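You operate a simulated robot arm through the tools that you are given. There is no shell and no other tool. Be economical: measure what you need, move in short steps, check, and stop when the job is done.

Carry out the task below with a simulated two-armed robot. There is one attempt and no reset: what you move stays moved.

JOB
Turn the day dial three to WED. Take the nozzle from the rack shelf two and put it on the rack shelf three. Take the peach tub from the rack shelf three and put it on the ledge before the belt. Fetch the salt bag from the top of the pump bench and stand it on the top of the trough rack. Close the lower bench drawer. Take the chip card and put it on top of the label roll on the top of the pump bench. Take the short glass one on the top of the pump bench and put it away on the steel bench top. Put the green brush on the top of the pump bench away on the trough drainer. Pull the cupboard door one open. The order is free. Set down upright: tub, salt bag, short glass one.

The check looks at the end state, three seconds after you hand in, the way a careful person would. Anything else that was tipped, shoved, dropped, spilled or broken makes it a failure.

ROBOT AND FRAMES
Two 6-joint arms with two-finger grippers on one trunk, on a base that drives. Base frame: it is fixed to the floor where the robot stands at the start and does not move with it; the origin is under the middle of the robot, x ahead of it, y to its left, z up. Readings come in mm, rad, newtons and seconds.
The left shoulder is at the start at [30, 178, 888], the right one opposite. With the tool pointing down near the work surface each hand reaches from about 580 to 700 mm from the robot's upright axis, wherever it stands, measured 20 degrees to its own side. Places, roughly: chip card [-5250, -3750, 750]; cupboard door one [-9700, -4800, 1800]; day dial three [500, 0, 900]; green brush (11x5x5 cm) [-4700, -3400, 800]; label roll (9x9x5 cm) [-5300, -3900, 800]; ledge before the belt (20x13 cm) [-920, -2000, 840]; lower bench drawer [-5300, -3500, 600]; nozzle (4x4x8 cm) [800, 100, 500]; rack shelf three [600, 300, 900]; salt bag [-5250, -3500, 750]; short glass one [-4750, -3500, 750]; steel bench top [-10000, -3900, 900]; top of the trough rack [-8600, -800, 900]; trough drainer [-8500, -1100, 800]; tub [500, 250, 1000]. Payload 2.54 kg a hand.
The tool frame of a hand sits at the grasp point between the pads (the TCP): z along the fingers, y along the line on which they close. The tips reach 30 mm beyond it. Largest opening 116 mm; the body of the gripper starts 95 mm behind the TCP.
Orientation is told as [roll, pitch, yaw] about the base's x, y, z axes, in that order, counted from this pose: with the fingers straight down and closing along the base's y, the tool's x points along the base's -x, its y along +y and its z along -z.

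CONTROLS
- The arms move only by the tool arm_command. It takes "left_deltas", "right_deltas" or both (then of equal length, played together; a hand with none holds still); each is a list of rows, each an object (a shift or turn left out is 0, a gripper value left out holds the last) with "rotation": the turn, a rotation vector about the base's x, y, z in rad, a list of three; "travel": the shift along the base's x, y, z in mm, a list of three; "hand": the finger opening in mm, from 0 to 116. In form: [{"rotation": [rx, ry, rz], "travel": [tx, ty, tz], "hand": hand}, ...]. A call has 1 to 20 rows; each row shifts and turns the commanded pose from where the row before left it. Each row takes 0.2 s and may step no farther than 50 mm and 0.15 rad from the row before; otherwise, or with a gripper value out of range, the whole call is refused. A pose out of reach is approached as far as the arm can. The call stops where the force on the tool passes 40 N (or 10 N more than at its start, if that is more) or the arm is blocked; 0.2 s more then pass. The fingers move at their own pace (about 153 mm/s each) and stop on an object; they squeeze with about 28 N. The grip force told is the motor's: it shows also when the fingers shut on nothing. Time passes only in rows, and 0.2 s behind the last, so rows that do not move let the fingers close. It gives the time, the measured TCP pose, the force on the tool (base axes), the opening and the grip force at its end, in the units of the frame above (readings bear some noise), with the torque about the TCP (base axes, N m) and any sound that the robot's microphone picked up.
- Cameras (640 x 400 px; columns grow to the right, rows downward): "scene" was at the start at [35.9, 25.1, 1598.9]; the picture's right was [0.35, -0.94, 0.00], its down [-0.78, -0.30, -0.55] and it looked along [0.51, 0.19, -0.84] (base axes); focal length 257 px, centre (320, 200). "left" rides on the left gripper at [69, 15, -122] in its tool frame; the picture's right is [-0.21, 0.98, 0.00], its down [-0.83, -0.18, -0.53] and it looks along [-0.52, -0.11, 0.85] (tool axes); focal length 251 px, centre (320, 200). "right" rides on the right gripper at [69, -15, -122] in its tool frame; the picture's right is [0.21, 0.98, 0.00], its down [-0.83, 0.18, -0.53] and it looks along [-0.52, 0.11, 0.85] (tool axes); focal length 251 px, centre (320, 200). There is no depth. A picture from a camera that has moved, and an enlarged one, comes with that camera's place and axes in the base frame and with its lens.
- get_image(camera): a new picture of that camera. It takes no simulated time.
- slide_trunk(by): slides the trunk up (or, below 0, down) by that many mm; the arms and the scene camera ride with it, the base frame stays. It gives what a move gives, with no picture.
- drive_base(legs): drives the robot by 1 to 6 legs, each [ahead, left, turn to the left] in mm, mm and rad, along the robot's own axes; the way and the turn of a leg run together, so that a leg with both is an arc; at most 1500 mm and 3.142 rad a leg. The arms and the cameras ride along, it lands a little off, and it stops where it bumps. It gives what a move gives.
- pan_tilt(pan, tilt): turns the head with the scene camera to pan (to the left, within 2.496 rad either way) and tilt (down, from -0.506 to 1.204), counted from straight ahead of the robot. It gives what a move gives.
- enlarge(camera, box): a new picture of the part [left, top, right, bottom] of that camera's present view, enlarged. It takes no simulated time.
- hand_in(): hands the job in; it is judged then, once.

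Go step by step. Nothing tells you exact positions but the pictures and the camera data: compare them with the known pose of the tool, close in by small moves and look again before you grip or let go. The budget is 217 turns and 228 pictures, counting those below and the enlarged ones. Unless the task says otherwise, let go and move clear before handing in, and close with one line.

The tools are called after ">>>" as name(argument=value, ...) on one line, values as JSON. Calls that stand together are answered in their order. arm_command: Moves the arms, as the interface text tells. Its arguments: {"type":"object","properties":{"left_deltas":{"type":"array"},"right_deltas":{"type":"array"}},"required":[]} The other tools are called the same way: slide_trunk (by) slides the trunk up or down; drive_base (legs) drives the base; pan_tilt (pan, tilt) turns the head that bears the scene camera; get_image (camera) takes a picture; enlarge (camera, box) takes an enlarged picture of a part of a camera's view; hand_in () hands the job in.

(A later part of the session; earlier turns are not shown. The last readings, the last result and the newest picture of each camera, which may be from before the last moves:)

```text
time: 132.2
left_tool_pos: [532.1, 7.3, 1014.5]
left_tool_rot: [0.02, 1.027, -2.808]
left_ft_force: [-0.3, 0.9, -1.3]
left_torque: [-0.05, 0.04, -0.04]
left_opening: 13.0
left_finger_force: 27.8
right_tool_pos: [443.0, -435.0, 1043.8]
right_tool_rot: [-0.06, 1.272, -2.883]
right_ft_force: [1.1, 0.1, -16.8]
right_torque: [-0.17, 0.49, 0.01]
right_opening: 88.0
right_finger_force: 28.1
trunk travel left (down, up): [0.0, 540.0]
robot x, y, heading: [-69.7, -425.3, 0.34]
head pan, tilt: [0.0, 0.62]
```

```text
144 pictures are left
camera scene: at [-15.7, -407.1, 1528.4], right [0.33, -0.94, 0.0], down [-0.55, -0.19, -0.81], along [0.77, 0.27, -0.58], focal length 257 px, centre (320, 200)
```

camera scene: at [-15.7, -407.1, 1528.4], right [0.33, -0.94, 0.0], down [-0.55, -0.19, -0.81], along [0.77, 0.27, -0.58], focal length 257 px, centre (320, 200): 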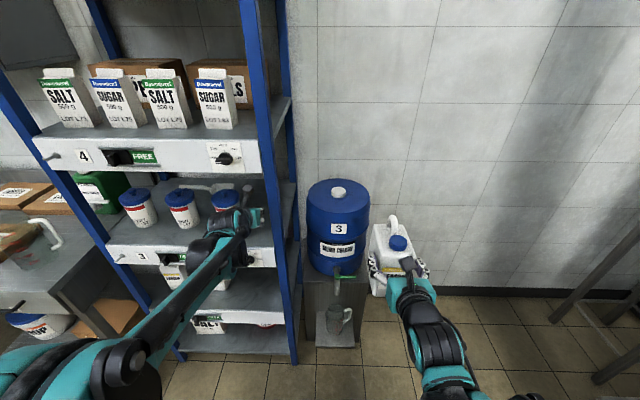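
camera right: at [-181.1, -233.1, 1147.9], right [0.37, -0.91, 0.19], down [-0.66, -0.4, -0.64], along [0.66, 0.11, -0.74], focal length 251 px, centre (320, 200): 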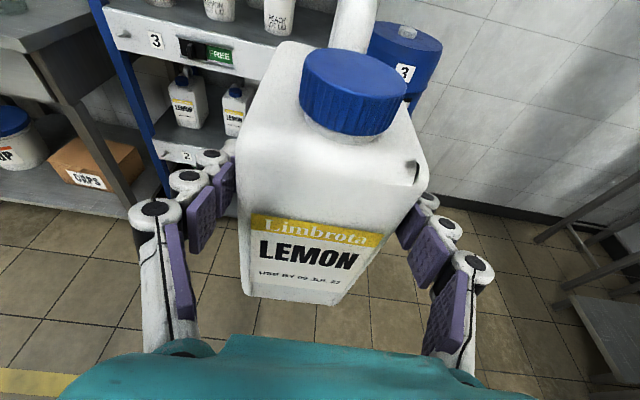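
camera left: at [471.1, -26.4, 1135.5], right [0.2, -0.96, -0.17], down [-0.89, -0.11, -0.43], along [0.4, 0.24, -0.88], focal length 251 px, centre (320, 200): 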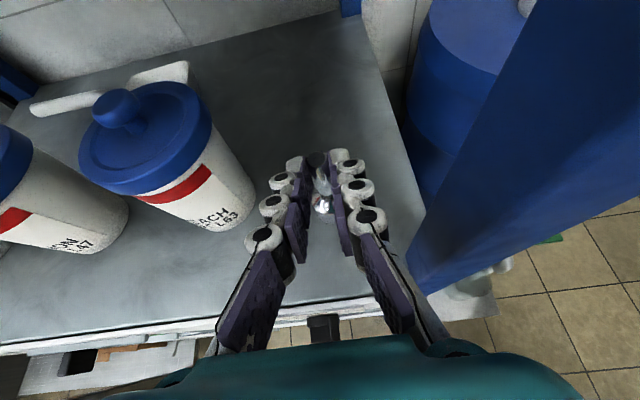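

>>> arm_command(left_deltas=[{"travel": [0, 0, -12]}, {"travel": [0, 0, -12]}, {"travel": [0, 0, -4]}, {"travel": [0, 0, -3]}, {"travel": [0, 0, -3]}, {}])

>>> enlarge(camera="left", box=[240, 130, 400, 230])

```text
time: 133.6
left_tool_pos: [532.3, 8.3, 979.1]
left_tool_rot: [0.019, 1.031, -2.807]
left_ft_force: [0.2, 0.2, -1.3]
left_torque: [-0.01, 0.0, 0.01]
left_opening: 13.0
left_finger_force: 27.7
right_tool_pos: [442.8, -434.7, 1043.6]
right_tool_rot: [-0.06, 1.272, -2.883]
right_ft_force: [0.2, 0.4, -15.4]
right_torque: [-0.19, 0.5, 0.01]
right_opening: 88.1
right_finger_force: 27.9
trunk travel left (down, up): [0.0, 540.0]
robot x, y, heading: [-69.0, -427.3, 0.34]
head pan, tilt: [0.0, 0.62]
```

```text
4.00 times, centred on (320, 180) of left
camera zoom: at [470.3, -26.4, 1101.8], right [0.2, -0.96, -0.17], down [-0.89, -0.11, -0.43], along [0.4, 0.24, -0.88], focal length 1006 px, centre (320, 280)
```

zoom: 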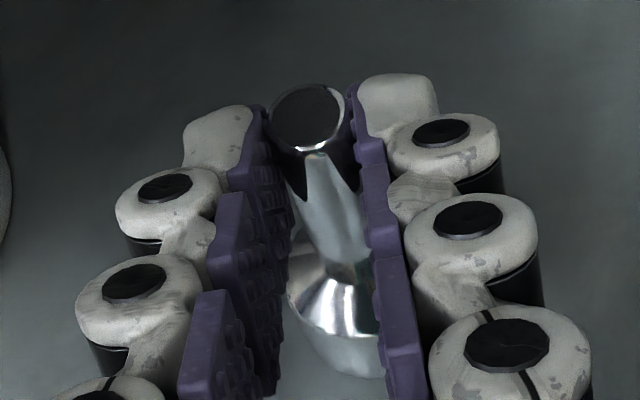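

Still hanging (no contact force yet). Lowering in fine steps.

>>> arm_command(left_deltas=[{"travel": [0, 0, -2]}, {"travel": [0, 0, -2]}, {"travel": [0, 0, -2]}, {}])

>>> arm_command(left_deltas=[{"travel": [0, 0, -2]}, {"travel": [0, 0, -2]}, {}])

```text
time: 134.6
left_tool_pos: [530.8, 8.8, 975.9]
left_tool_rot: [0.016, 1.035, -2.807]
left_ft_force: [3.3, 0.5, 25.8]
left_torque: [0.26, -0.65, -0.06]
left_opening: 12.9
left_finger_force: 27.9
right_tool_pos: [442.1, -436.4, 1045.8]
right_tool_rot: [-0.064, 1.273, -2.884]
right_ft_force: [0.5, -0.1, -15.2]
right_torque: [-0.15, 0.5, 0.0]
right_opening: 87.9
right_finger_force: 27.6
trunk travel left (down, up): [0.0, 540.0]
robot x, y, heading: [-71.7, -427.4, 0.343]
head pan, tilt: [0.0, 0.62]
```

```text
time: 135.4
left_tool_pos: [529.7, 5.9, 971.8]
left_tool_rot: [0.018, 1.032, -2.809]
left_ft_force: [2.7, 2.7, 24.5]
left_torque: [0.26, -0.59, 0.05]
left_opening: 12.9
left_finger_force: 28.0
right_tool_pos: [441.5, -435.3, 1046.0]
right_tool_rot: [-0.062, 1.275, -2.883]
right_ft_force: [-1.2, -0.4, -14.9]
right_torque: [-0.18, 0.51, -0.03]
right_opening: 88.2
right_finger_force: 27.8
trunk travel left (down, up): [0.0, 540.0]
robot x, y, heading: [-76.8, -425.5, 0.342]
head pan, tilt: [0.0, 0.62]
```

Touchdown. Opening and withdrawing.

>>> arm_command(left_deltas=[{"travel": [0, 0, 2]}, {"hand": 25}, {"hand": 40}, {"travel": [-15, -5, 3]}, {"travel": [-25, -9, 6]}, {"travel": [-30, -11, 10]}, {}])

>>> get_image(camera="left")

```text
time: 137.0
left_tool_pos: [459.4, -15.8, 989.9]
left_tool_rot: [0.019, 1.031, -2.81]
left_ft_force: [-0.6, -0.5, -0.1]
left_torque: [-0.01, 0.01, 0.0]
left_opening: 39.8
left_finger_force: 0.2
right_tool_pos: [443.6, -434.4, 1044.6]
right_tool_rot: [-0.057, 1.273, -2.88]
right_ft_force: [-0.1, -0.1, -15.1]
right_torque: [-0.2, 0.54, -0.02]
right_opening: 87.9
right_finger_force: 28.6
trunk travel left (down, up): [0.0, 540.0]
robot x, y, heading: [-71.2, -426.6, 0.347]
head pan, tilt: [0.0, 0.62]
```

```text
142 pictures are left
camera left: at [399.4, -50.2, 1111.9], right [0.2, -0.96, -0.17], down [-0.89, -0.11, -0.43], along [0.4, 0.24, -0.88], focal length 251 px, centre (320, 200)
```

left: 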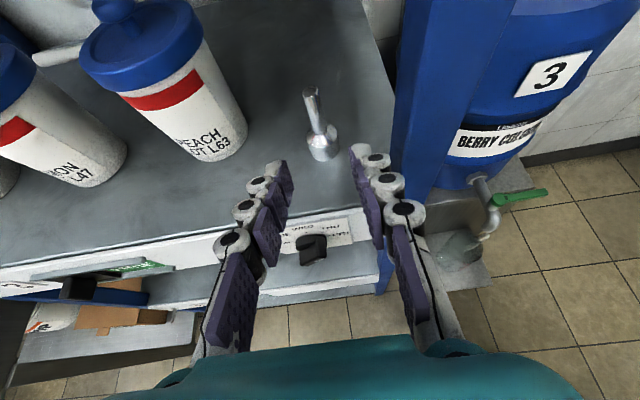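

The nozzle stands on shelf three. Now I'll back off, line up, and return the jug to its place.

>>> drive_base(legs=[[-424, 0, 0], [0, 386, 0]])

>>> arm_command(left_deltas=[{"travel": [-30, -10, 20]}, {"travel": [-30, -10, 20]}, {}, {}, {}, {}, {}, {}, {}, {}, {}, {}, {}, {}], right_deltas=[{"travel": [32, 25, -22]}, {"travel": [32, 25, -22]}, {"travel": [40, 18, -10]}, {"travel": [40, 15, -10]}, {"travel": [40, 15, -10]}, {"travel": [40, 15, -10]}, {"travel": [40, 15, -20]}, {"travel": [30, 10, -38]}, {"travel": [0, 0, -50]}, {"travel": [0, 0, -50]}, {"travel": [0, 0, -50]}, {"travel": [0, 0, -50]}, {"travel": [0, 0, -40]}, {}])

>>> get_image(camera="right")

```text
time: 141.6
left_tool_pos: [-65.4, 203.0, 989.4]
left_tool_rot: [0.02, 1.03, -2.81]
left_ft_force: [-0.1, 0.7, -0.6]
left_torque: [0.01, 0.01, -0.03]
left_opening: 39.9
left_finger_force: 0.0
right_tool_pos: [-82.6, -215.6, 1045.0]
right_tool_rot: [-0.057, 1.274, -2.884]
right_ft_force: [-0.8, 0.1, -15.6]
right_torque: [-0.17, 0.51, 0.0]
right_opening: 88.1
right_finger_force: 27.6
trunk travel left (down, up): [0.0, 540.0]
robot x, y, heading: [-598.6, -205.7, 0.34]
head pan, tilt: [0.0, 0.62]
```

```text
time: 144.6
left_tool_pos: [-126.0, 183.2, 1031.1]
left_tool_rot: [0.019, 1.028, -2.811]
left_ft_force: [-0.3, 0.3, 0.3]
left_torque: [-0.04, 0.01, 0.04]
left_opening: 39.8
left_finger_force: 0.1
right_tool_pos: [208.8, -77.9, 661.4]
right_tool_rot: [-0.06, 1.272, -2.882]
right_ft_force: [-0.2, 0.6, -15.1]
right_torque: [-0.17, 0.5, -0.01]
right_opening: 88.1
right_finger_force: 27.4
trunk travel left (down, up): [0.0, 540.0]
robot x, y, heading: [-599.5, -206.8, 0.341]
head pan, tilt: [0.0, 0.62]
```

```text
141 pictures are left
camera right: at [113.1, -95.9, 763.2], right [0.36, -0.91, 0.19], down [-0.66, -0.39, -0.64], along [0.65, 0.11, -0.75], focal length 251 px, centre (320, 200)
```

right: 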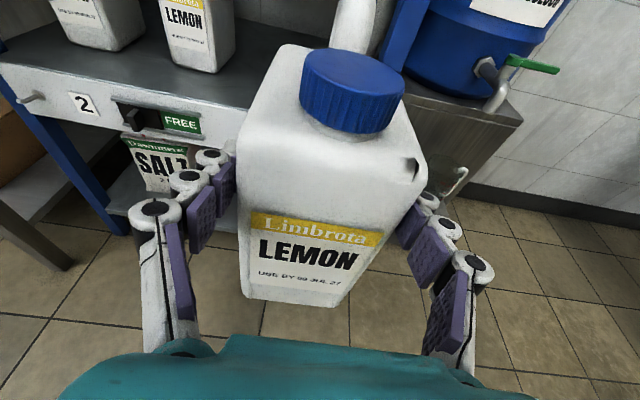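

>>> drive_base(legs=[[0, 40, 0], [150, 0, 0]])

>>> get_image(camera="right")

```text
time: 146.5
left_tool_pos: [9.9, 270.6, 1030.8]
left_tool_rot: [0.019, 1.028, -2.814]
left_ft_force: [-0.1, 0.2, -0.2]
left_torque: [0.01, 0.06, 0.01]
left_opening: 40.1
left_finger_force: 0.0
right_tool_pos: [342.4, 8.9, 660.7]
right_tool_rot: [-0.061, 1.271, -2.888]
right_ft_force: [0.8, 0.9, -16.6]
right_torque: [-0.16, 0.51, 0.02]
right_opening: 88.0
right_finger_force: 28.2
trunk travel left (down, up): [0.0, 540.0]
robot x, y, heading: [-470.0, -118.2, 0.335]
head pan, tilt: [0.0, 0.62]
```

```text
140 pictures are left
camera right: at [247.3, -8.4, 762.7], right [0.36, -0.91, 0.19], down [-0.67, -0.39, -0.63], along [0.65, 0.1, -0.75], focal length 251 px, centre (320, 200)
```

right: 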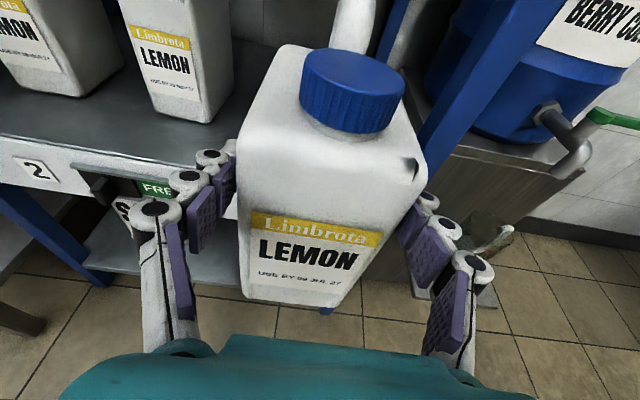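

>>> drive_base(legs=[[0, 5, 0.012], [120, 0, 0]])

>>> get_image(camera="right")

```text
time: 148.1
left_tool_pos: [115.5, 322.6, 1030.1]
left_tool_rot: [0.019, 1.026, -2.802]
left_ft_force: [0.3, -0.3, -1.3]
left_torque: [-0.01, 0.0, -0.02]
left_opening: 40.1
left_finger_force: 0.1
right_tool_pos: [451.9, 64.8, 659.9]
right_tool_rot: [-0.058, 1.271, -2.874]
right_ft_force: [1.2, 0.3, -16.7]
right_torque: [-0.17, 0.5, 0.01]
right_opening: 88.1
right_finger_force: 27.6
trunk travel left (down, up): [0.0, 540.0]
robot x, y, heading: [-354.2, -68.7, 0.346]
head pan, tilt: [0.0, 0.62]
```

```text
139 pictures are left
camera right: at [357.1, 46.6, 762.4], right [0.37, -0.91, 0.19], down [-0.66, -0.4, -0.63], along [0.65, 0.11, -0.75], focal length 251 px, centre (320, 200)
```

right: 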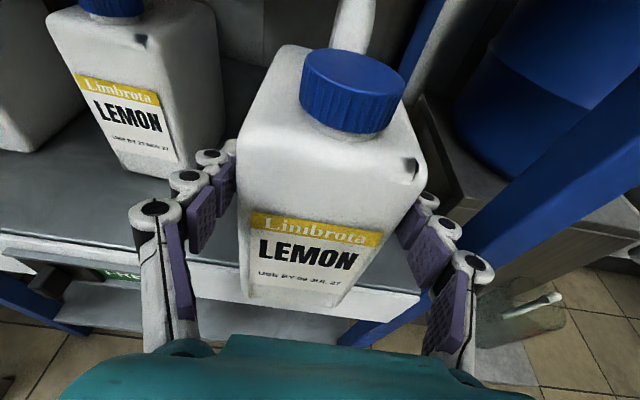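

>>> drive_base(legs=[[0, -12, 0], [115, 0, 0]])

>>> get_image(camera="right")

```text
time: 149.6
left_tool_pos: [228.0, 352.9, 1030.2]
left_tool_rot: [0.019, 1.029, -2.8]
left_ft_force: [0.9, -0.5, -0.8]
left_torque: [-0.03, -0.01, 0.01]
left_opening: 39.9
left_finger_force: 0.0
right_tool_pos: [563.2, 97.3, 660.6]
right_tool_rot: [-0.06, 1.269, -2.871]
right_ft_force: [0.0, -0.2, -16.7]
right_torque: [-0.2, 0.5, 0.03]
right_opening: 88.2
right_finger_force: 27.7
trunk travel left (down, up): [0.0, 540.0]
robot x, y, heading: [-242.9, -44.2, 0.349]
head pan, tilt: [0.0, 0.62]
```

```text
138 pictures are left
camera right: at [469.4, 76.5, 762.3], right [0.37, -0.91, 0.19], down [-0.66, -0.4, -0.63], along [0.65, 0.11, -0.75], focal length 251 px, centre (320, 200)
```

right: 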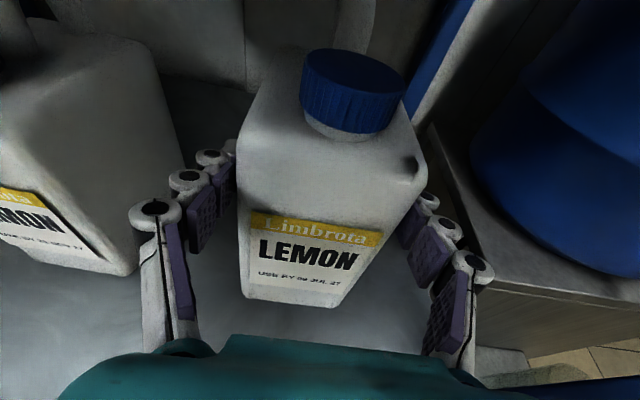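

>>> arm_command(right_deltas=[{"travel": [11.5, -2, 0]}, {"travel": [0, 0, -12]}, {"travel": [0, 0, -10]}, {}])

```text
time: 150.6
left_tool_pos: [226.2, 353.0, 1031.4]
left_tool_rot: [0.019, 1.027, -2.798]
left_ft_force: [0.1, 0.6, 0.5]
left_torque: [0.0, -0.02, 0.0]
left_opening: 40.0
left_finger_force: 0.0
right_tool_pos: [574.7, 94.0, 637.4]
right_tool_rot: [-0.059, 1.27, -2.874]
right_ft_force: [-0.6, 0.1, -15.2]
right_torque: [-0.21, 0.46, -0.02]
right_opening: 87.9
right_finger_force: 27.4
trunk travel left (down, up): [0.0, 540.0]
robot x, y, heading: [-240.4, -43.6, 0.351]
head pan, tilt: [0.0, 0.62]
```

>>> arm_command(right_deltas=[{"travel": [0, 0, -3]}, {"travel": [0, 0, -2]}, {"travel": [0, 0, -2]}, {"travel": [0, 0, -2]}, {}])

```text
time: 151.8
left_tool_pos: [223.3, 351.7, 1032.3]
left_tool_rot: [0.022, 1.03, -2.797]
left_ft_force: [-0.6, 0.8, -0.1]
left_torque: [0.0, -0.01, -0.04]
left_opening: 40.1
left_finger_force: 0.0
right_tool_pos: [573.4, 94.4, 633.6]
right_tool_rot: [-0.057, 1.277, -2.867]
right_ft_force: [0.2, 7.2, 19.1]
right_torque: [-0.58, -0.78, 0.3]
right_opening: 88.2
right_finger_force: 27.8
trunk travel left (down, up): [0.0, 540.0]
robot x, y, heading: [-240.4, -44.0, 0.348]
head pan, tilt: [0.0, 0.62]
```

The jug is down at its old spot. Releasing and backing out straight.

>>> arm_command(right_deltas=[{"travel": [0, 0, 2]}, {"hand": 95}, {"hand": 105}, {"hand": 114}, {}])

>>> get_image(camera="right")

>>> drive_base(legs=[[-120, 0, 0], [-220, 0, 0]])

>>> get_image(camera="right")

```text
time: 153.0
left_tool_pos: [225.2, 351.5, 1032.9]
left_tool_rot: [0.02, 1.03, -2.797]
left_ft_force: [-0.4, -0.5, 0.6]
left_torque: [0.0, -0.01, -0.02]
left_opening: 40.1
left_finger_force: 0.0
right_tool_pos: [574.5, 93.1, 634.6]
right_tool_rot: [-0.058, 1.273, -2.87]
right_ft_force: [0.3, -0.3, 0.4]
right_torque: [-0.03, 0.03, -0.01]
right_opening: 114.0
right_finger_force: 0.0
trunk travel left (down, up): [0.0, 540.0]
robot x, y, heading: [-239.8, -42.0, 0.348]
head pan, tilt: [0.0, 0.62]
```

```text
137 pictures are left
camera right: at [479.3, 73.8, 735.7], right [0.37, -0.91, 0.19], down [-0.66, -0.4, -0.64], along [0.65, 0.11, -0.75], focal length 251 px, centre (320, 200)
```

right: 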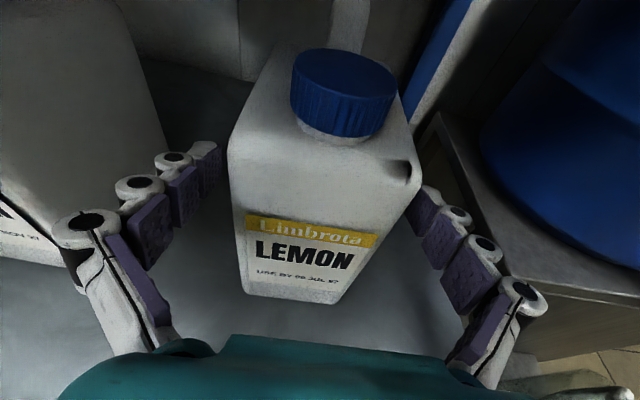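

```text
time: 155.6
left_tool_pos: [-94.1, 231.6, 1031.2]
left_tool_rot: [0.021, 1.03, -2.803]
left_ft_force: [0.0, -0.1, 1.0]
left_torque: [-0.01, 0.02, -0.02]
left_opening: 40.3
left_finger_force: 0.0
right_tool_pos: [254.0, -27.1, 633.0]
right_tool_rot: [-0.059, 1.273, -2.877]
right_ft_force: [0.4, 0.2, 0.7]
right_torque: [-0.01, 0.02, 0.01]
right_opening: 114.1
right_finger_force: 0.1
trunk travel left (down, up): [0.0, 540.0]
robot x, y, heading: [-562.5, -161.2, 0.341]
head pan, tilt: [0.0, 0.62]
```

```text
136 pictures are left
camera right: at [158.6, -47.5, 736.2], right [0.37, -0.91, 0.19], down [-0.66, -0.4, -0.64], along [0.65, 0.11, -0.75], focal length 251 px, centre (320, 200)
```

right: 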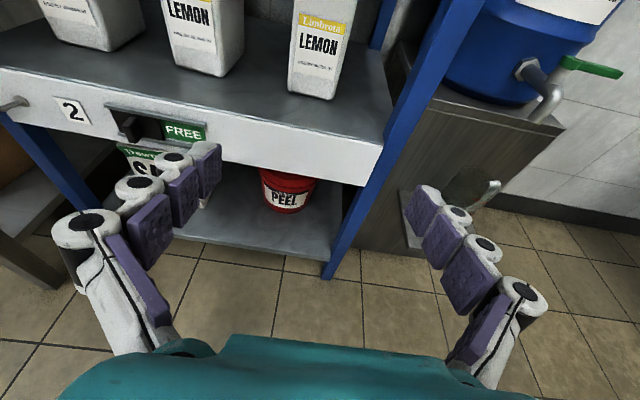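

The jug is back. Next, dial three: raise the right hand, level it, and roll it 45° to match the bar.

>>> arm_command(right_deltas=[{"travel": [-15, -5, 45], "hand": 60}, {"travel": [-15, -5, 45]}, {"travel": [0, 0, 45]}, {"travel": [0, 0, 45]}, {"travel": [0, 0, 40], "rotation": [0.049, -0.137, 0]}, {"rotation": [0.049, -0.137, 0]}, {}])

>>> drive_base(legs=[[110, 0, 0.005]])

>>> get_image(camera="right")

```text
time: 157.2
left_tool_pos: [-92.6, 231.9, 1032.0]
left_tool_rot: [0.018, 1.029, -2.804]
left_ft_force: [0.0, 0.9, 0.4]
left_torque: [-0.01, -0.01, -0.01]
left_opening: 40.1
left_finger_force: 0.0
right_tool_pos: [223.5, -37.4, 856.7]
right_tool_rot: [-0.674, 1.531, 2.79]
right_ft_force: [-0.2, -0.3, -0.3]
right_torque: [0.02, 0.01, 0.02]
right_opening: 59.9
right_finger_force: 0.0
trunk travel left (down, up): [0.0, 540.0]
robot x, y, heading: [-561.3, -161.9, 0.349]
head pan, tilt: [0.0, 0.62]
```

```text
time: 158.3
left_tool_pos: [6.7, 269.7, 1031.7]
left_tool_rot: [0.019, 1.03, -2.802]
left_ft_force: [-0.2, -0.3, -0.2]
left_torque: [-0.03, 0.04, 0.01]
left_opening: 40.1
left_finger_force: 0.0
right_tool_pos: [323.4, -0.0, 854.7]
right_tool_rot: [-0.635, 1.532, 2.832]
right_ft_force: [0.7, 0.1, -0.7]
right_torque: [0.01, -0.05, -0.01]
right_opening: 60.3
right_finger_force: 0.0
trunk travel left (down, up): [0.0, 540.0]
robot x, y, heading: [-463.8, -122.6, 0.35]
head pan, tilt: [0.0, 0.62]
```

```text
135 pictures are left
camera right: at [206.7, -26.9, 928.8], right [0.32, -0.93, 0.19], down [-0.48, -0.33, -0.81], along [0.82, 0.17, -0.55], focal length 251 px, centre (320, 200)
```

right: 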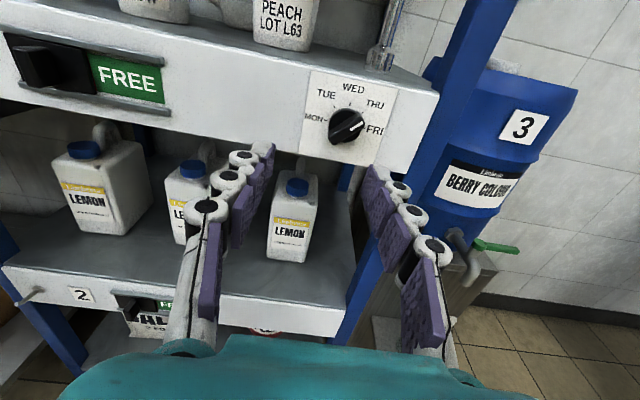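

>>> enlarge(camera="right", box=[280, 60, 440, 160])

```text
4.00 times, centred on (360, 110) of right
camera zoom: at [206.7, -26.9, 928.8], right [0.32, -0.93, 0.19], down [-0.48, -0.33, -0.81], along [0.82, 0.17, -0.55], focal length 1006 px, centre (160, 560)
```

zoom: 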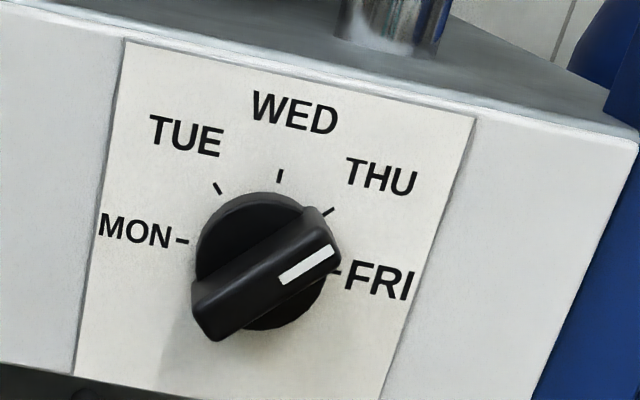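

>>> arm_command(right_deltas=[{"rotation": [0.123, 0.0443, 0], "travel": [10, -2, -1]}, {"rotation": [0.123, 0.0443, 0], "travel": [10, -2, -1]}, {"rotation": [0.123, 0.0443, 0], "travel": [10, -2, -1]}, {"rotation": [0.123, 0.0443, 0], "travel": [10, -2, -1]}, {"rotation": [0.123, 0.0443, 0], "travel": [10, -1, -1]}, {"rotation": [0.123, 0.0443, 0], "travel": [10, -1, 0]}, {}])

>>> get_image(camera="right")

```text
time: 159.9
left_tool_pos: [4.1, 269.6, 1031.8]
left_tool_rot: [0.019, 1.032, -2.801]
left_ft_force: [0.1, 0.7, 0.4]
left_torque: [0.01, -0.02, -0.02]
left_opening: 40.0
left_finger_force: 0.1
right_tool_pos: [384.9, -11.7, 850.3]
right_tool_rot: [-1.522, 0.762, 1.958]
right_ft_force: [0.2, 0.3, 0.1]
right_torque: [0.02, 0.01, -0.02]
right_opening: 59.9
right_finger_force: 0.0
trunk travel left (down, up): [0.0, 540.0]
robot x, y, heading: [-464.0, -129.6, 0.345]
head pan, tilt: [0.0, 0.62]
```

```text
133 pictures are left
camera right: at [285.9, -90.3, 914.5], right [0.27, -0.79, -0.56], down [-0.69, 0.25, -0.68], along [0.68, 0.56, -0.47], focal length 251 px, centre (320, 200)
```

right: 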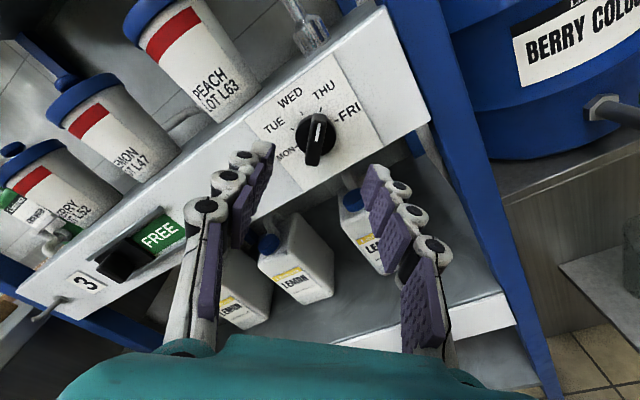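

>>> arm_command(right_deltas=[{"travel": [21, 7, 0], "hand": 60}, {"travel": [21, 7, 0]}, {}])

>>> enlarge(camera="right", box=[220, 80, 420, 205])

```text
time: 160.7
left_tool_pos: [4.3, 268.4, 1032.3]
left_tool_rot: [0.02, 1.031, -2.802]
left_ft_force: [0.0, 0.7, 0.4]
left_torque: [-0.03, 0.02, 0.0]
left_opening: 39.9
left_finger_force: 0.1
right_tool_pos: [425.7, 4.4, 849.5]
right_tool_rot: [-1.522, 0.762, 1.958]
right_ft_force: [-0.5, 0.2, 0.2]
right_torque: [-0.02, 0.0, 0.04]
right_opening: 60.1
right_finger_force: 0.2
trunk travel left (down, up): [0.0, 540.0]
robot x, y, heading: [-463.3, -122.8, 0.345]
head pan, tilt: [0.0, 0.62]
```

```text
3.20 times, centred on (320, 142) of right
camera zoom: at [327.4, -74.6, 913.6], right [0.27, -0.79, -0.56], down [-0.69, 0.25, -0.68], along [0.68, 0.57, -0.47], focal length 805 px, centre (320, 384)
```

zoom: 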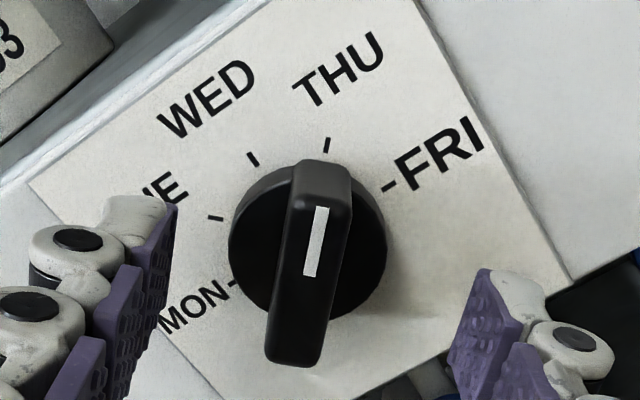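

>>> arm_command(right_deltas=[{"travel": [8, 3, 0], "hand": 50}, {"travel": [7, 3, 0], "hand": 30}, {"hand": 0}, {}, {}])

>>> arm_command(right_deltas=[{"rotation": [-0.0753, -0.027, 0]}, {"rotation": [-0.0753, -0.027, 0]}, {"rotation": [-0.0753, -0.027, 0]}, {"rotation": [-0.0753, -0.027, 0]}, {"rotation": [-0.0753, -0.027, 0]}])

>>> get_image(camera="right")

```text
time: 161.9
left_tool_pos: [4.4, 270.6, 1031.9]
left_tool_rot: [0.022, 1.03, -2.798]
left_ft_force: [-0.6, -0.1, -0.6]
left_torque: [-0.03, -0.01, 0.0]
left_opening: 39.8
left_finger_force: 0.1
right_tool_pos: [441.0, 12.1, 853.5]
right_tool_rot: [-1.526, 0.762, 1.957]
right_ft_force: [18.1, 13.0, 20.8]
right_torque: [0.14, -0.46, 0.3]
right_opening: 11.8
right_finger_force: 38.9
trunk travel left (down, up): [0.0, 540.0]
robot x, y, heading: [-462.4, -126.1, 0.347]
head pan, tilt: [0.0, 0.62]
```

```text
time: 163.1
left_tool_pos: [5.5, 271.5, 1030.9]
left_tool_rot: [0.023, 1.031, -2.8]
left_ft_force: [-0.1, -0.2, 0.1]
left_torque: [0.01, -0.04, 0.0]
left_opening: 40.1
left_finger_force: 0.0
right_tool_pos: [439.4, 11.9, 852.1]
right_tool_rot: [-1.49, 1.164, 1.984]
right_ft_force: [23.4, 19.8, 24.6]
right_torque: [0.15, -0.5, 0.28]
right_opening: 11.7
right_finger_force: 38.7
trunk travel left (down, up): [0.0, 540.0]
robot x, y, heading: [-461.2, -125.2, 0.347]
head pan, tilt: [0.0, 0.62]
```

```text
131 pictures are left
camera right: at [332.1, -42.0, 925.8], right [0.32, -0.93, -0.19], down [-0.58, -0.04, -0.81], along [0.75, 0.37, -0.55], focal length 251 px, centre (320, 200)
```

right: 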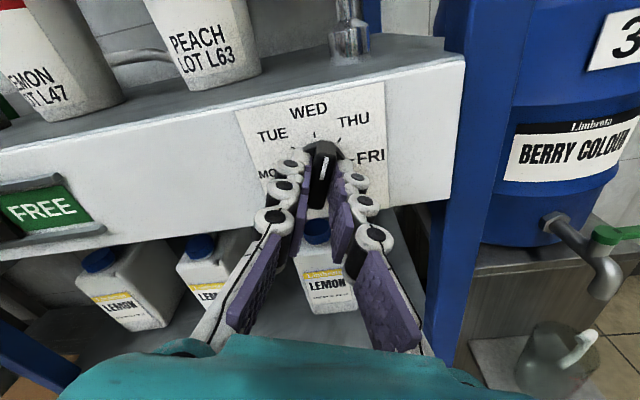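

>>> arm_command(right_deltas=[{"travel": [1, 1, 1.5]}, {"rotation": [-0.0753, -0.027, 0]}, {"rotation": [-0.0753, -0.027, 0]}, {"rotation": [-0.0753, -0.027, 0]}, {"rotation": [-0.0753, -0.027, 0]}, {"rotation": [-0.0753, -0.027, 0]}])

>>> enlarge(camera="right", box=[220, 80, 420, 205])

```text
time: 164.5
left_tool_pos: [4.6, 269.3, 1032.6]
left_tool_rot: [0.02, 1.029, -2.8]
left_ft_force: [-0.2, -0.2, 0.6]
left_torque: [-0.02, 0.03, 0.02]
left_opening: 40.0
left_finger_force: 0.0
right_tool_pos: [440.6, 11.6, 852.7]
right_tool_rot: [-0.193, 1.54, -3.01]
right_ft_force: [-20.4, 8.8, -13.0]
right_torque: [-0.34, 1.02, 0.39]
right_opening: 11.4
right_finger_force: 38.9
trunk travel left (down, up): [0.0, 540.0]
robot x, y, heading: [-464.8, -120.9, 0.351]
head pan, tilt: [0.0, 0.62]
```

```text
3.20 times, centred on (320, 142) of right
camera zoom: at [322.4, -14.1, 925.3], right [0.32, -0.93, 0.21], down [-0.47, -0.35, -0.81], along [0.82, 0.16, -0.55], focal length 805 px, centre (320, 384)
```

zoom: 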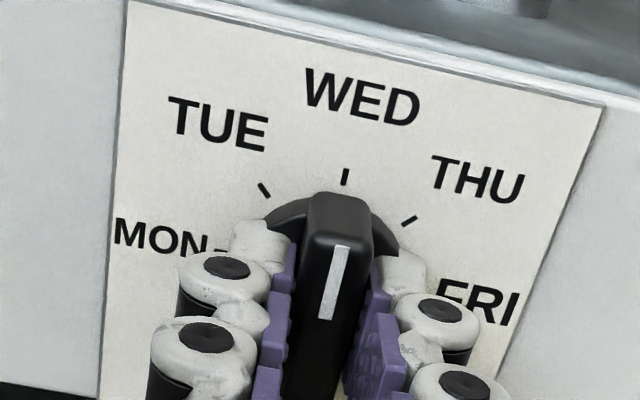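

>>> arm_command(right_deltas=[{"hand": 35}, {"hand": 60}, {"travel": [-19, -7, 0]}, {"travel": [-28, -10, 0]}, {}])

>>> drive_base(legs=[[-120, 0, 0]])

>>> enlarge(camera="right", box=[260, 40, 460, 165])

```text
time: 165.7
left_tool_pos: [5.0, 269.2, 1031.3]
left_tool_rot: [0.02, 1.031, -2.801]
left_ft_force: [-0.2, 0.8, 0.2]
left_torque: [0.0, -0.02, -0.01]
left_opening: 40.0
left_finger_force: 0.0
right_tool_pos: [395.0, -8.6, 854.7]
right_tool_rot: [-0.268, 1.54, -3.086]
right_ft_force: [0.3, 0.1, 0.5]
right_torque: [-0.03, -0.03, 0.0]
right_opening: 60.0
right_finger_force: 0.3
trunk travel left (down, up): [0.0, 540.0]
robot x, y, heading: [-467.9, -124.5, 0.352]
head pan, tilt: [0.0, 0.62]
```

```text
time: 167.0
left_tool_pos: [-109.3, 228.9, 1032.4]
left_tool_rot: [0.019, 1.032, -2.8]
left_ft_force: [0.6, -0.1, 0.1]
left_torque: [-0.02, 0.0, 0.02]
left_opening: 39.8
left_finger_force: 0.0
right_tool_pos: [281.7, -48.0, 856.1]
right_tool_rot: [-0.278, 1.541, -3.094]
right_ft_force: [0.9, 0.1, 0.3]
right_torque: [-0.01, 0.02, 0.01]
right_opening: 60.2
right_finger_force: 0.0
trunk travel left (down, up): [0.0, 540.0]
robot x, y, heading: [-576.8, -161.6, 0.347]
head pan, tilt: [0.0, 0.62]
```

```text
3.20 times, centred on (360, 102) of right
camera zoom: at [164.2, -73.5, 927.6], right [0.32, -0.92, 0.21], down [-0.47, -0.34, -0.81], along [0.82, 0.16, -0.55], focal length 805 px, centre (192, 512)
```

zoom: 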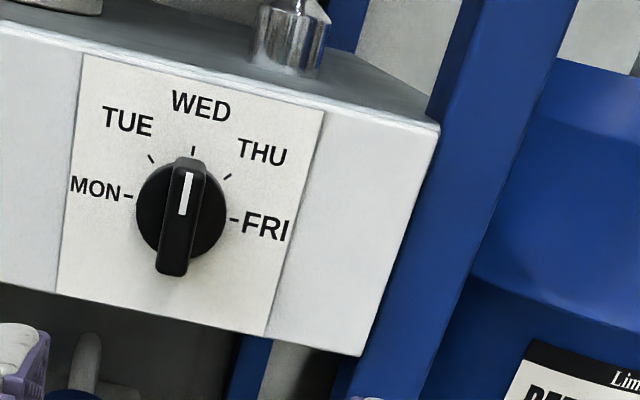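

Dial three reads WED. Now the peach tub with the right hand: raise, align and approach.

>>> arm_command(right_deltas=[{"travel": [0, 0, 45], "hand": 116}, {"travel": [0, 0, 48], "rotation": [-0.04, 0.112, 0]}, {"rotation": [-0.04, 0.112, 0]}, {}])

>>> drive_base(legs=[[0, 92, 0], [150, 0, 0]])

>>> get_image(camera="right")

```text
time: 168.0
left_tool_pos: [-106.9, 228.7, 1031.7]
left_tool_rot: [0.017, 1.031, -2.799]
left_ft_force: [0.6, -0.8, -0.1]
left_torque: [0.0, 0.02, 0.04]
left_opening: 39.9
left_finger_force: 0.0
right_tool_pos: [283.0, -47.6, 946.8]
right_tool_rot: [-0.013, 1.302, -2.837]
right_ft_force: [-1.1, 0.4, -0.4]
right_torque: [-0.02, -0.03, -0.01]
right_opening: 116.1
right_finger_force: 0.1
trunk travel left (down, up): [0.0, 540.0]
robot x, y, heading: [-573.9, -164.1, 0.352]
head pan, tilt: [0.0, 0.62]
```

```text
time: 170.1
left_tool_pos: [0.1, 367.3, 1030.7]
left_tool_rot: [0.02, 1.03, -2.803]
left_ft_force: [1.0, -0.3, -0.3]
left_torque: [0.01, 0.01, -0.02]
left_opening: 39.8
left_finger_force: 0.1
right_tool_pos: [389.6, 88.7, 946.5]
right_tool_rot: [-0.015, 1.303, -2.841]
right_ft_force: [-0.4, 0.2, -0.7]
right_torque: [0.0, 0.0, -0.01]
right_opening: 116.1
right_finger_force: 0.2
trunk travel left (down, up): [0.0, 540.0]
robot x, y, heading: [-464.9, -28.9, 0.345]
head pan, tilt: [0.0, 0.62]
```

```text
128 pictures are left
camera right: at [291.4, 70.7, 1045.2], right [0.36, -0.91, 0.2], down [-0.64, -0.4, -0.66], along [0.68, 0.1, -0.73], focal length 251 px, centre (320, 200)
```

right: 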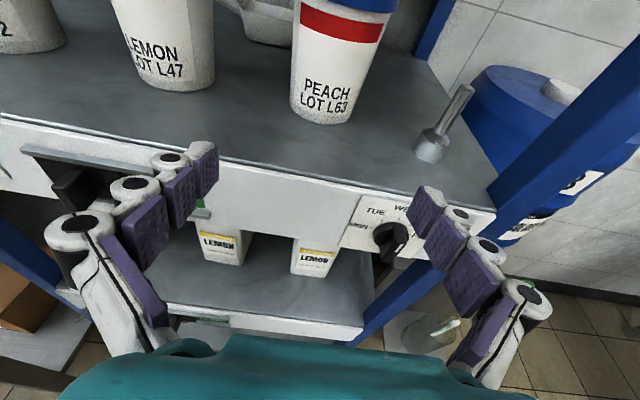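

>>> drive_base(legs=[[130, -8, 0]])

>>> get_image(camera="right")

```text
time: 171.3
left_tool_pos: [125.1, 403.1, 1031.7]
left_tool_rot: [0.018, 1.03, -2.803]
left_ft_force: [0.4, 0.5, 0.2]
left_torque: [-0.01, -0.01, -0.01]
left_opening: 40.1
left_finger_force: 0.0
right_tool_pos: [515.1, 125.8, 945.1]
right_tool_rot: [-0.015, 1.302, -2.839]
right_ft_force: [-0.2, -0.2, -0.4]
right_torque: [0.0, -0.01, -0.02]
right_opening: 116.0
right_finger_force: 0.0
trunk travel left (down, up): [0.0, 540.0]
robot x, y, heading: [-345.1, 6.8, 0.348]
head pan, tilt: [0.0, 0.62]
```

```text
127 pictures are left
camera right: at [416.5, 107.6, 1045.1], right [0.36, -0.91, 0.2], down [-0.64, -0.4, -0.66], along [0.68, 0.1, -0.73], focal length 251 px, centre (320, 200)
```

right: 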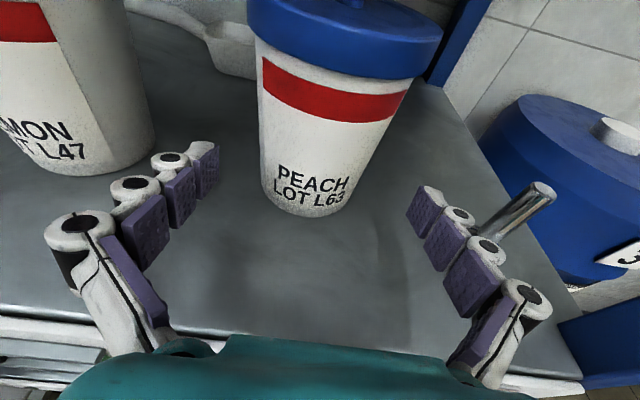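

>>> arm_command(right_deltas=[{"hand": 104}, {"travel": [17, 9, 0]}, {"travel": [17, 7, 0]}, {"travel": [16, 6, 0]}, {}])

>>> get_image(camera="right")

```text
time: 172.5
left_tool_pos: [123.4, 403.3, 1031.4]
left_tool_rot: [0.02, 1.028, -2.803]
left_ft_force: [0.4, -0.2, 0.8]
left_torque: [-0.02, 0.0, 0.03]
left_opening: 40.0
left_finger_force: 0.1
right_tool_pos: [564.1, 146.4, 947.3]
right_tool_rot: [-0.012, 1.304, -2.839]
right_ft_force: [0.5, -0.1, -0.6]
right_torque: [0.02, -0.02, -0.01]
right_opening: 104.1
right_finger_force: 0.1
trunk travel left (down, up): [0.0, 540.0]
robot x, y, heading: [-344.1, 11.4, 0.349]
head pan, tilt: [0.0, 0.62]
```

```text
126 pictures are left
camera right: at [465.7, 129.3, 1047.1], right [0.36, -0.91, 0.2], down [-0.64, -0.4, -0.66], along [0.68, 0.1, -0.73], focal length 251 px, centre (320, 200)
```

right: 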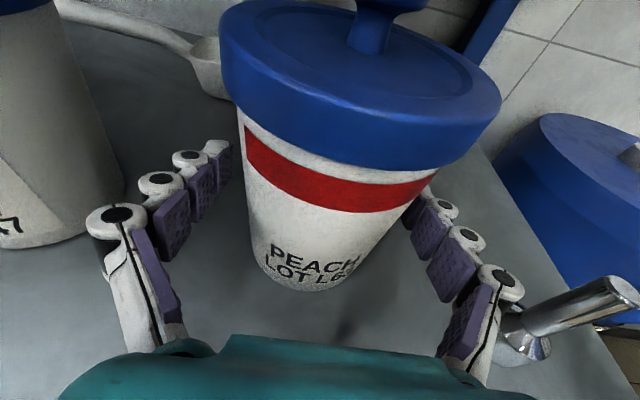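

>>> arm_command(right_deltas=[{"hand": 85}, {"hand": 60}, {"hand": 0}, {}, {}])

>>> arm_command(right_deltas=[{"travel": [0, 0, 10]}, {"travel": [0, 0, 20]}, {"travel": [0, 0, 30]}, {"travel": [0, 0, 30]}, {}])

>>> get_image(camera="right")

```text
time: 173.7
left_tool_pos: [124.8, 402.5, 1031.4]
left_tool_rot: [0.018, 1.032, -2.803]
left_ft_force: [-0.1, 0.0, 0.1]
left_torque: [0.0, -0.01, 0.03]
left_opening: 40.0
left_finger_force: 0.1
right_tool_pos: [564.9, 148.0, 947.1]
right_tool_rot: [-0.016, 1.304, -2.838]
right_ft_force: [0.7, -1.2, 1.9]
right_torque: [-0.31, -0.14, -0.01]
right_opening: 78.8
right_finger_force: 28.2
trunk travel left (down, up): [0.0, 540.0]
robot x, y, heading: [-343.9, 11.7, 0.346]
head pan, tilt: [0.0, 0.62]
```

```text
time: 174.9
left_tool_pos: [124.7, 402.8, 1031.7]
left_tool_rot: [0.021, 1.029, -2.803]
left_ft_force: [0.6, 0.9, 0.0]
left_torque: [0.0, 0.04, 0.03]
left_opening: 40.2
left_finger_force: 0.2
right_tool_pos: [564.7, 146.8, 1037.9]
right_tool_rot: [-0.013, 1.303, -2.839]
right_ft_force: [-0.4, -0.6, -5.1]
right_torque: [-0.01, -0.03, 0.01]
right_opening: 78.6
right_finger_force: 27.8
trunk travel left (down, up): [0.0, 540.0]
robot x, y, heading: [-344.6, 14.6, 0.344]
head pan, tilt: [0.0, 0.62]
```

```text
125 pictures are left
camera right: at [466.3, 129.0, 1137.1], right [0.36, -0.91, 0.2], down [-0.64, -0.4, -0.66], along [0.68, 0.1, -0.73], focal length 251 px, centre (320, 200)
```

right: 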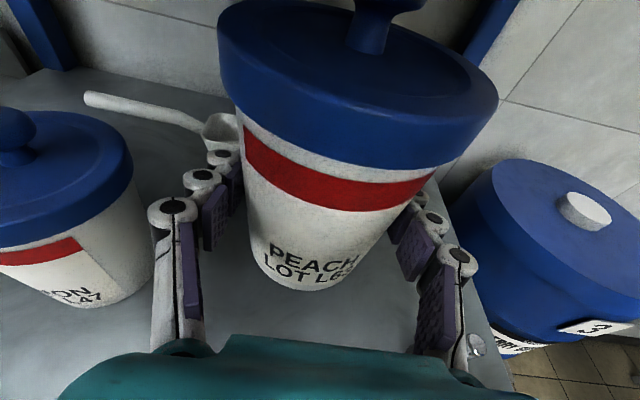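

>>> arm_command(right_deltas=[{"travel": [0, 0, -30]}, {}])

>>> drive_base(legs=[[-420, 0, 0]])

>>> enlarge(camera="scene", box=[220, 100, 420, 225])

```text
time: 175.5
left_tool_pos: [124.2, 403.8, 1031.2]
left_tool_rot: [0.02, 1.029, -2.804]
left_ft_force: [-0.3, -0.4, 0.4]
left_torque: [0.02, -0.01, -0.03]
left_opening: 39.8
left_finger_force: 0.2
right_tool_pos: [563.8, 148.0, 1008.0]
right_tool_rot: [-0.015, 1.303, -2.84]
right_ft_force: [-0.6, 0.0, -5.0]
right_torque: [-0.04, -0.03, -0.02]
right_opening: 78.6
right_finger_force: 28.0
trunk travel left (down, up): [0.0, 540.0]
robot x, y, heading: [-342.3, 12.7, 0.346]
head pan, tilt: [0.0, 0.62]
```

```text
time: 178.2
left_tool_pos: [-277.9, 255.6, 1031.6]
left_tool_rot: [0.021, 1.029, -2.806]
left_ft_force: [-0.3, 0.2, 0.2]
left_torque: [0.04, -0.04, -0.02]
left_opening: 40.1
left_finger_force: 0.1
right_tool_pos: [160.5, -2.7, 1006.8]
right_tool_rot: [-0.014, 1.304, -2.846]
right_ft_force: [-0.2, 0.0, -4.6]
right_torque: [0.02, -0.02, -0.03]
right_opening: 78.8
right_finger_force: 28.0
trunk travel left (down, up): [0.0, 540.0]
robot x, y, heading: [-749.7, -130.5, 0.343]
head pan, tilt: [0.0, 0.62]
```

```text
3.20 times, centred on (320, 162) of scene
camera zoom: at [-693.5, -115.6, 1528.5], right [0.33, -0.94, 0.0], down [-0.55, -0.19, -0.81], along [0.77, 0.27, -0.58], focal length 823 px, centre (320, 320)
```

zoom: 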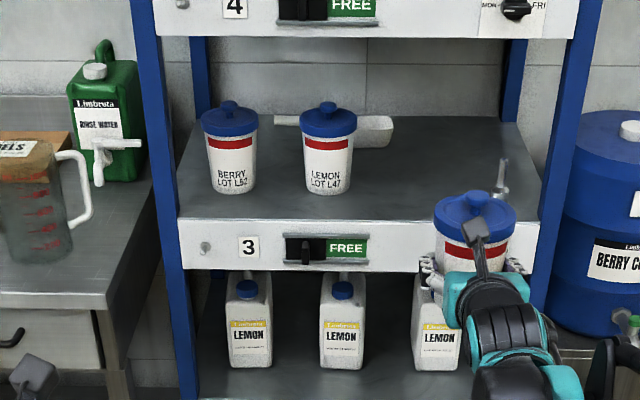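

Rack work is done. Now turn towards the belt bench and look at it.

>>> drive_base(legs=[[0, 0, -1.914]])

>>> pan_tilt(pan=0, tilt=0.35)

>>> get_image(camera="scene")

```text
time: 183.2
left_tool_pos: [-540.0, -710.3, 1031.6]
left_tool_rot: [0.018, 1.029, 1.558]
left_ft_force: [-0.1, 0.1, 0.6]
left_torque: [-0.03, 0.0, -0.02]
left_opening: 40.3
left_finger_force: 0.0
right_tool_pos: [-932.3, -1035.6, 1007.2]
right_tool_rot: [-0.014, 1.301, 1.521]
right_ft_force: [0.8, 0.3, -4.9]
right_torque: [0.0, -0.01, -0.01]
right_opening: 79.0
right_finger_force: 28.2
trunk travel left (down, up): [0.0, 540.0]
robot x, y, heading: [-747.5, -137.0, -1.577]
head pan, tilt: [0.0, 0.62]
```

```text
time: 183.9
left_tool_pos: [-540.4, -711.4, 1031.8]
left_tool_rot: [0.019, 1.03, 1.558]
left_ft_force: [0.5, -0.3, 0.0]
left_torque: [0.0, 0.02, -0.01]
left_opening: 40.0
left_finger_force: 0.1
right_tool_pos: [-931.4, -1035.3, 1007.2]
right_tool_rot: [-0.014, 1.301, 1.52]
right_ft_force: [-0.1, -0.1, -5.3]
right_torque: [-0.01, -0.02, -0.01]
right_opening: 78.7
right_finger_force: 28.3
trunk travel left (down, up): [0.0, 540.0]
robot x, y, heading: [-749.6, -140.0, -1.58]
head pan, tilt: [0.0, 0.351]
```

```text
123 pictures are left
camera scene: at [-748.5, -198.9, 1552.9], right [-1.0, 0.01, 0.0], down [0.0, 0.34, -0.94], along [0.0, -0.94, -0.34], focal length 257 px, centre (320, 200)
```

scene: 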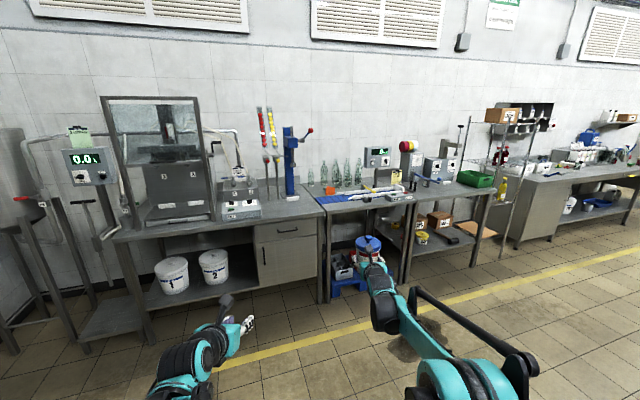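

>>> enlarge(camera="scene", box=[290, 130, 450, 230])

```text
4.00 times, centred on (370, 180) of scene
camera zoom: at [-748.5, -198.9, 1552.9], right [-1.0, 0.01, 0.0], down [0.0, 0.34, -0.94], along [0.0, -0.94, -0.34], focal length 1029 px, centre (120, 280)
```

zoom: 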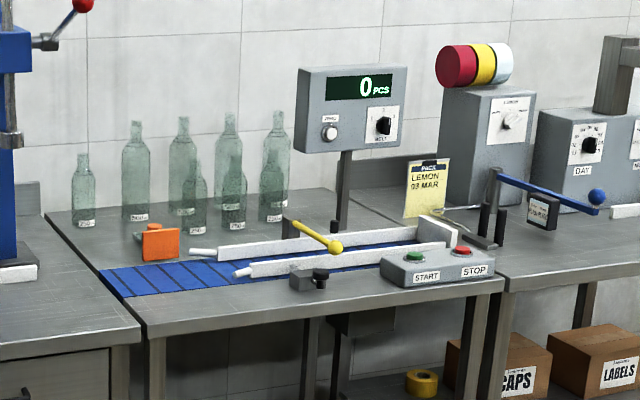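

The ledge is the free bench strip in front of the blue belt. Driving nearer.

>>> drive_base(legs=[[600, 0, 0]])

>>> pan_tilt(pan=-0.15, tilt=0.6)

>>> get_image(camera="scene")

>>> get_image(camera="right")

```text
time: 187.3
left_tool_pos: [-529.9, -1295.9, 1030.8]
left_tool_rot: [0.019, 1.03, 1.573]
left_ft_force: [-1.0, -0.5, 0.1]
left_torque: [0.01, 0.04, 0.01]
left_opening: 40.1
left_finger_force: 0.0
right_tool_pos: [-915.9, -1625.8, 1005.7]
right_tool_rot: [-0.014, 1.303, 1.537]
right_ft_force: [-0.4, -0.4, -4.8]
right_torque: [-0.01, -0.01, 0.0]
right_opening: 78.8
right_finger_force: 27.6
trunk travel left (down, up): [0.0, 540.0]
robot x, y, heading: [-754.1, -724.4, -1.56]
head pan, tilt: [0.0, 0.351]
```

```text
time: 188.0
left_tool_pos: [-528.6, -1295.4, 1031.8]
left_tool_rot: [0.019, 1.03, 1.575]
left_ft_force: [0.3, -0.1, -0.8]
left_torque: [-0.02, 0.03, 0.02]
left_opening: 40.0
left_finger_force: 0.0
right_tool_pos: [-916.2, -1626.6, 1006.5]
right_tool_rot: [-0.015, 1.302, 1.536]
right_ft_force: [0.0, 1.0, -4.0]
right_torque: [-0.01, 0.04, -0.02]
right_opening: 78.7
right_finger_force: 27.9
trunk travel left (down, up): [0.0, 540.0]
robot x, y, heading: [-749.3, -723.8, -1.557]
head pan, tilt: [-0.15, 0.6]
```

```text
121 pictures are left
camera scene: at [-759.3, -781.4, 1530.2], right [-0.99, 0.14, 0.0], down [0.08, 0.56, -0.83], along [-0.11, -0.82, -0.56], focal length 257 px, centre (320, 200)
```

scene: 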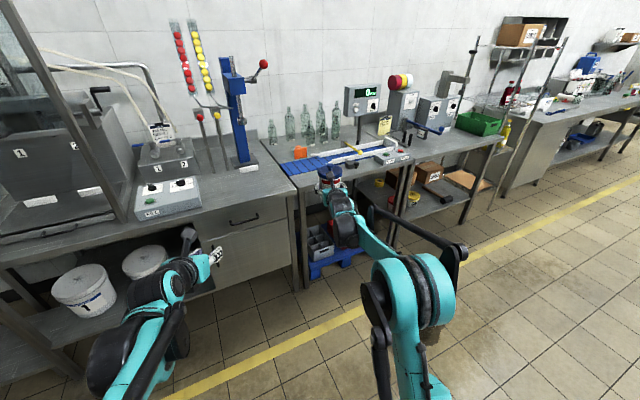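

```text
120 pictures are left
camera right: at [-898.3, -1528.3, 1105.8], right [-0.98, -0.04, 0.2], down [-0.16, 0.74, -0.66], along [-0.13, -0.67, -0.73], focal length 251 px, centre (320, 200)
```

right: 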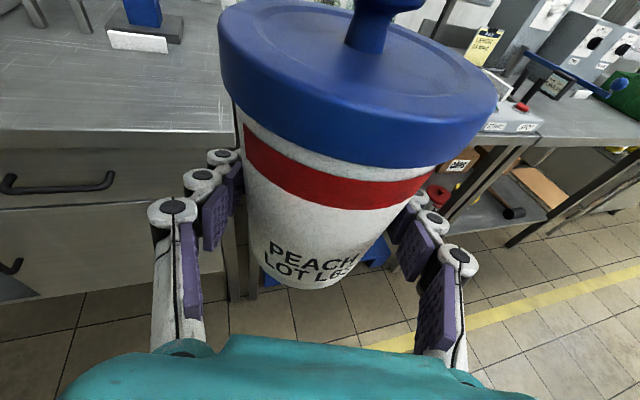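

>>> enlarge(camera="scene", box=[260, 120, 420, 220])

```text
4.00 times, centred on (340, 170) of scene
camera zoom: at [-759.3, -781.4, 1530.2], right [-0.99, 0.14, 0.0], down [0.08, 0.56, -0.83], along [-0.11, -0.82, -0.56], focal length 1029 px, centre (240, 320)
```

zoom: 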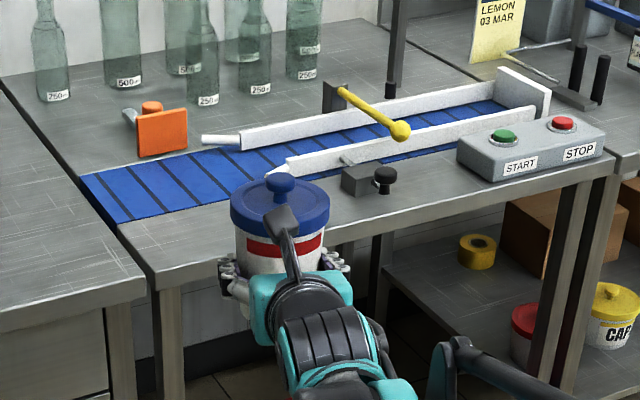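

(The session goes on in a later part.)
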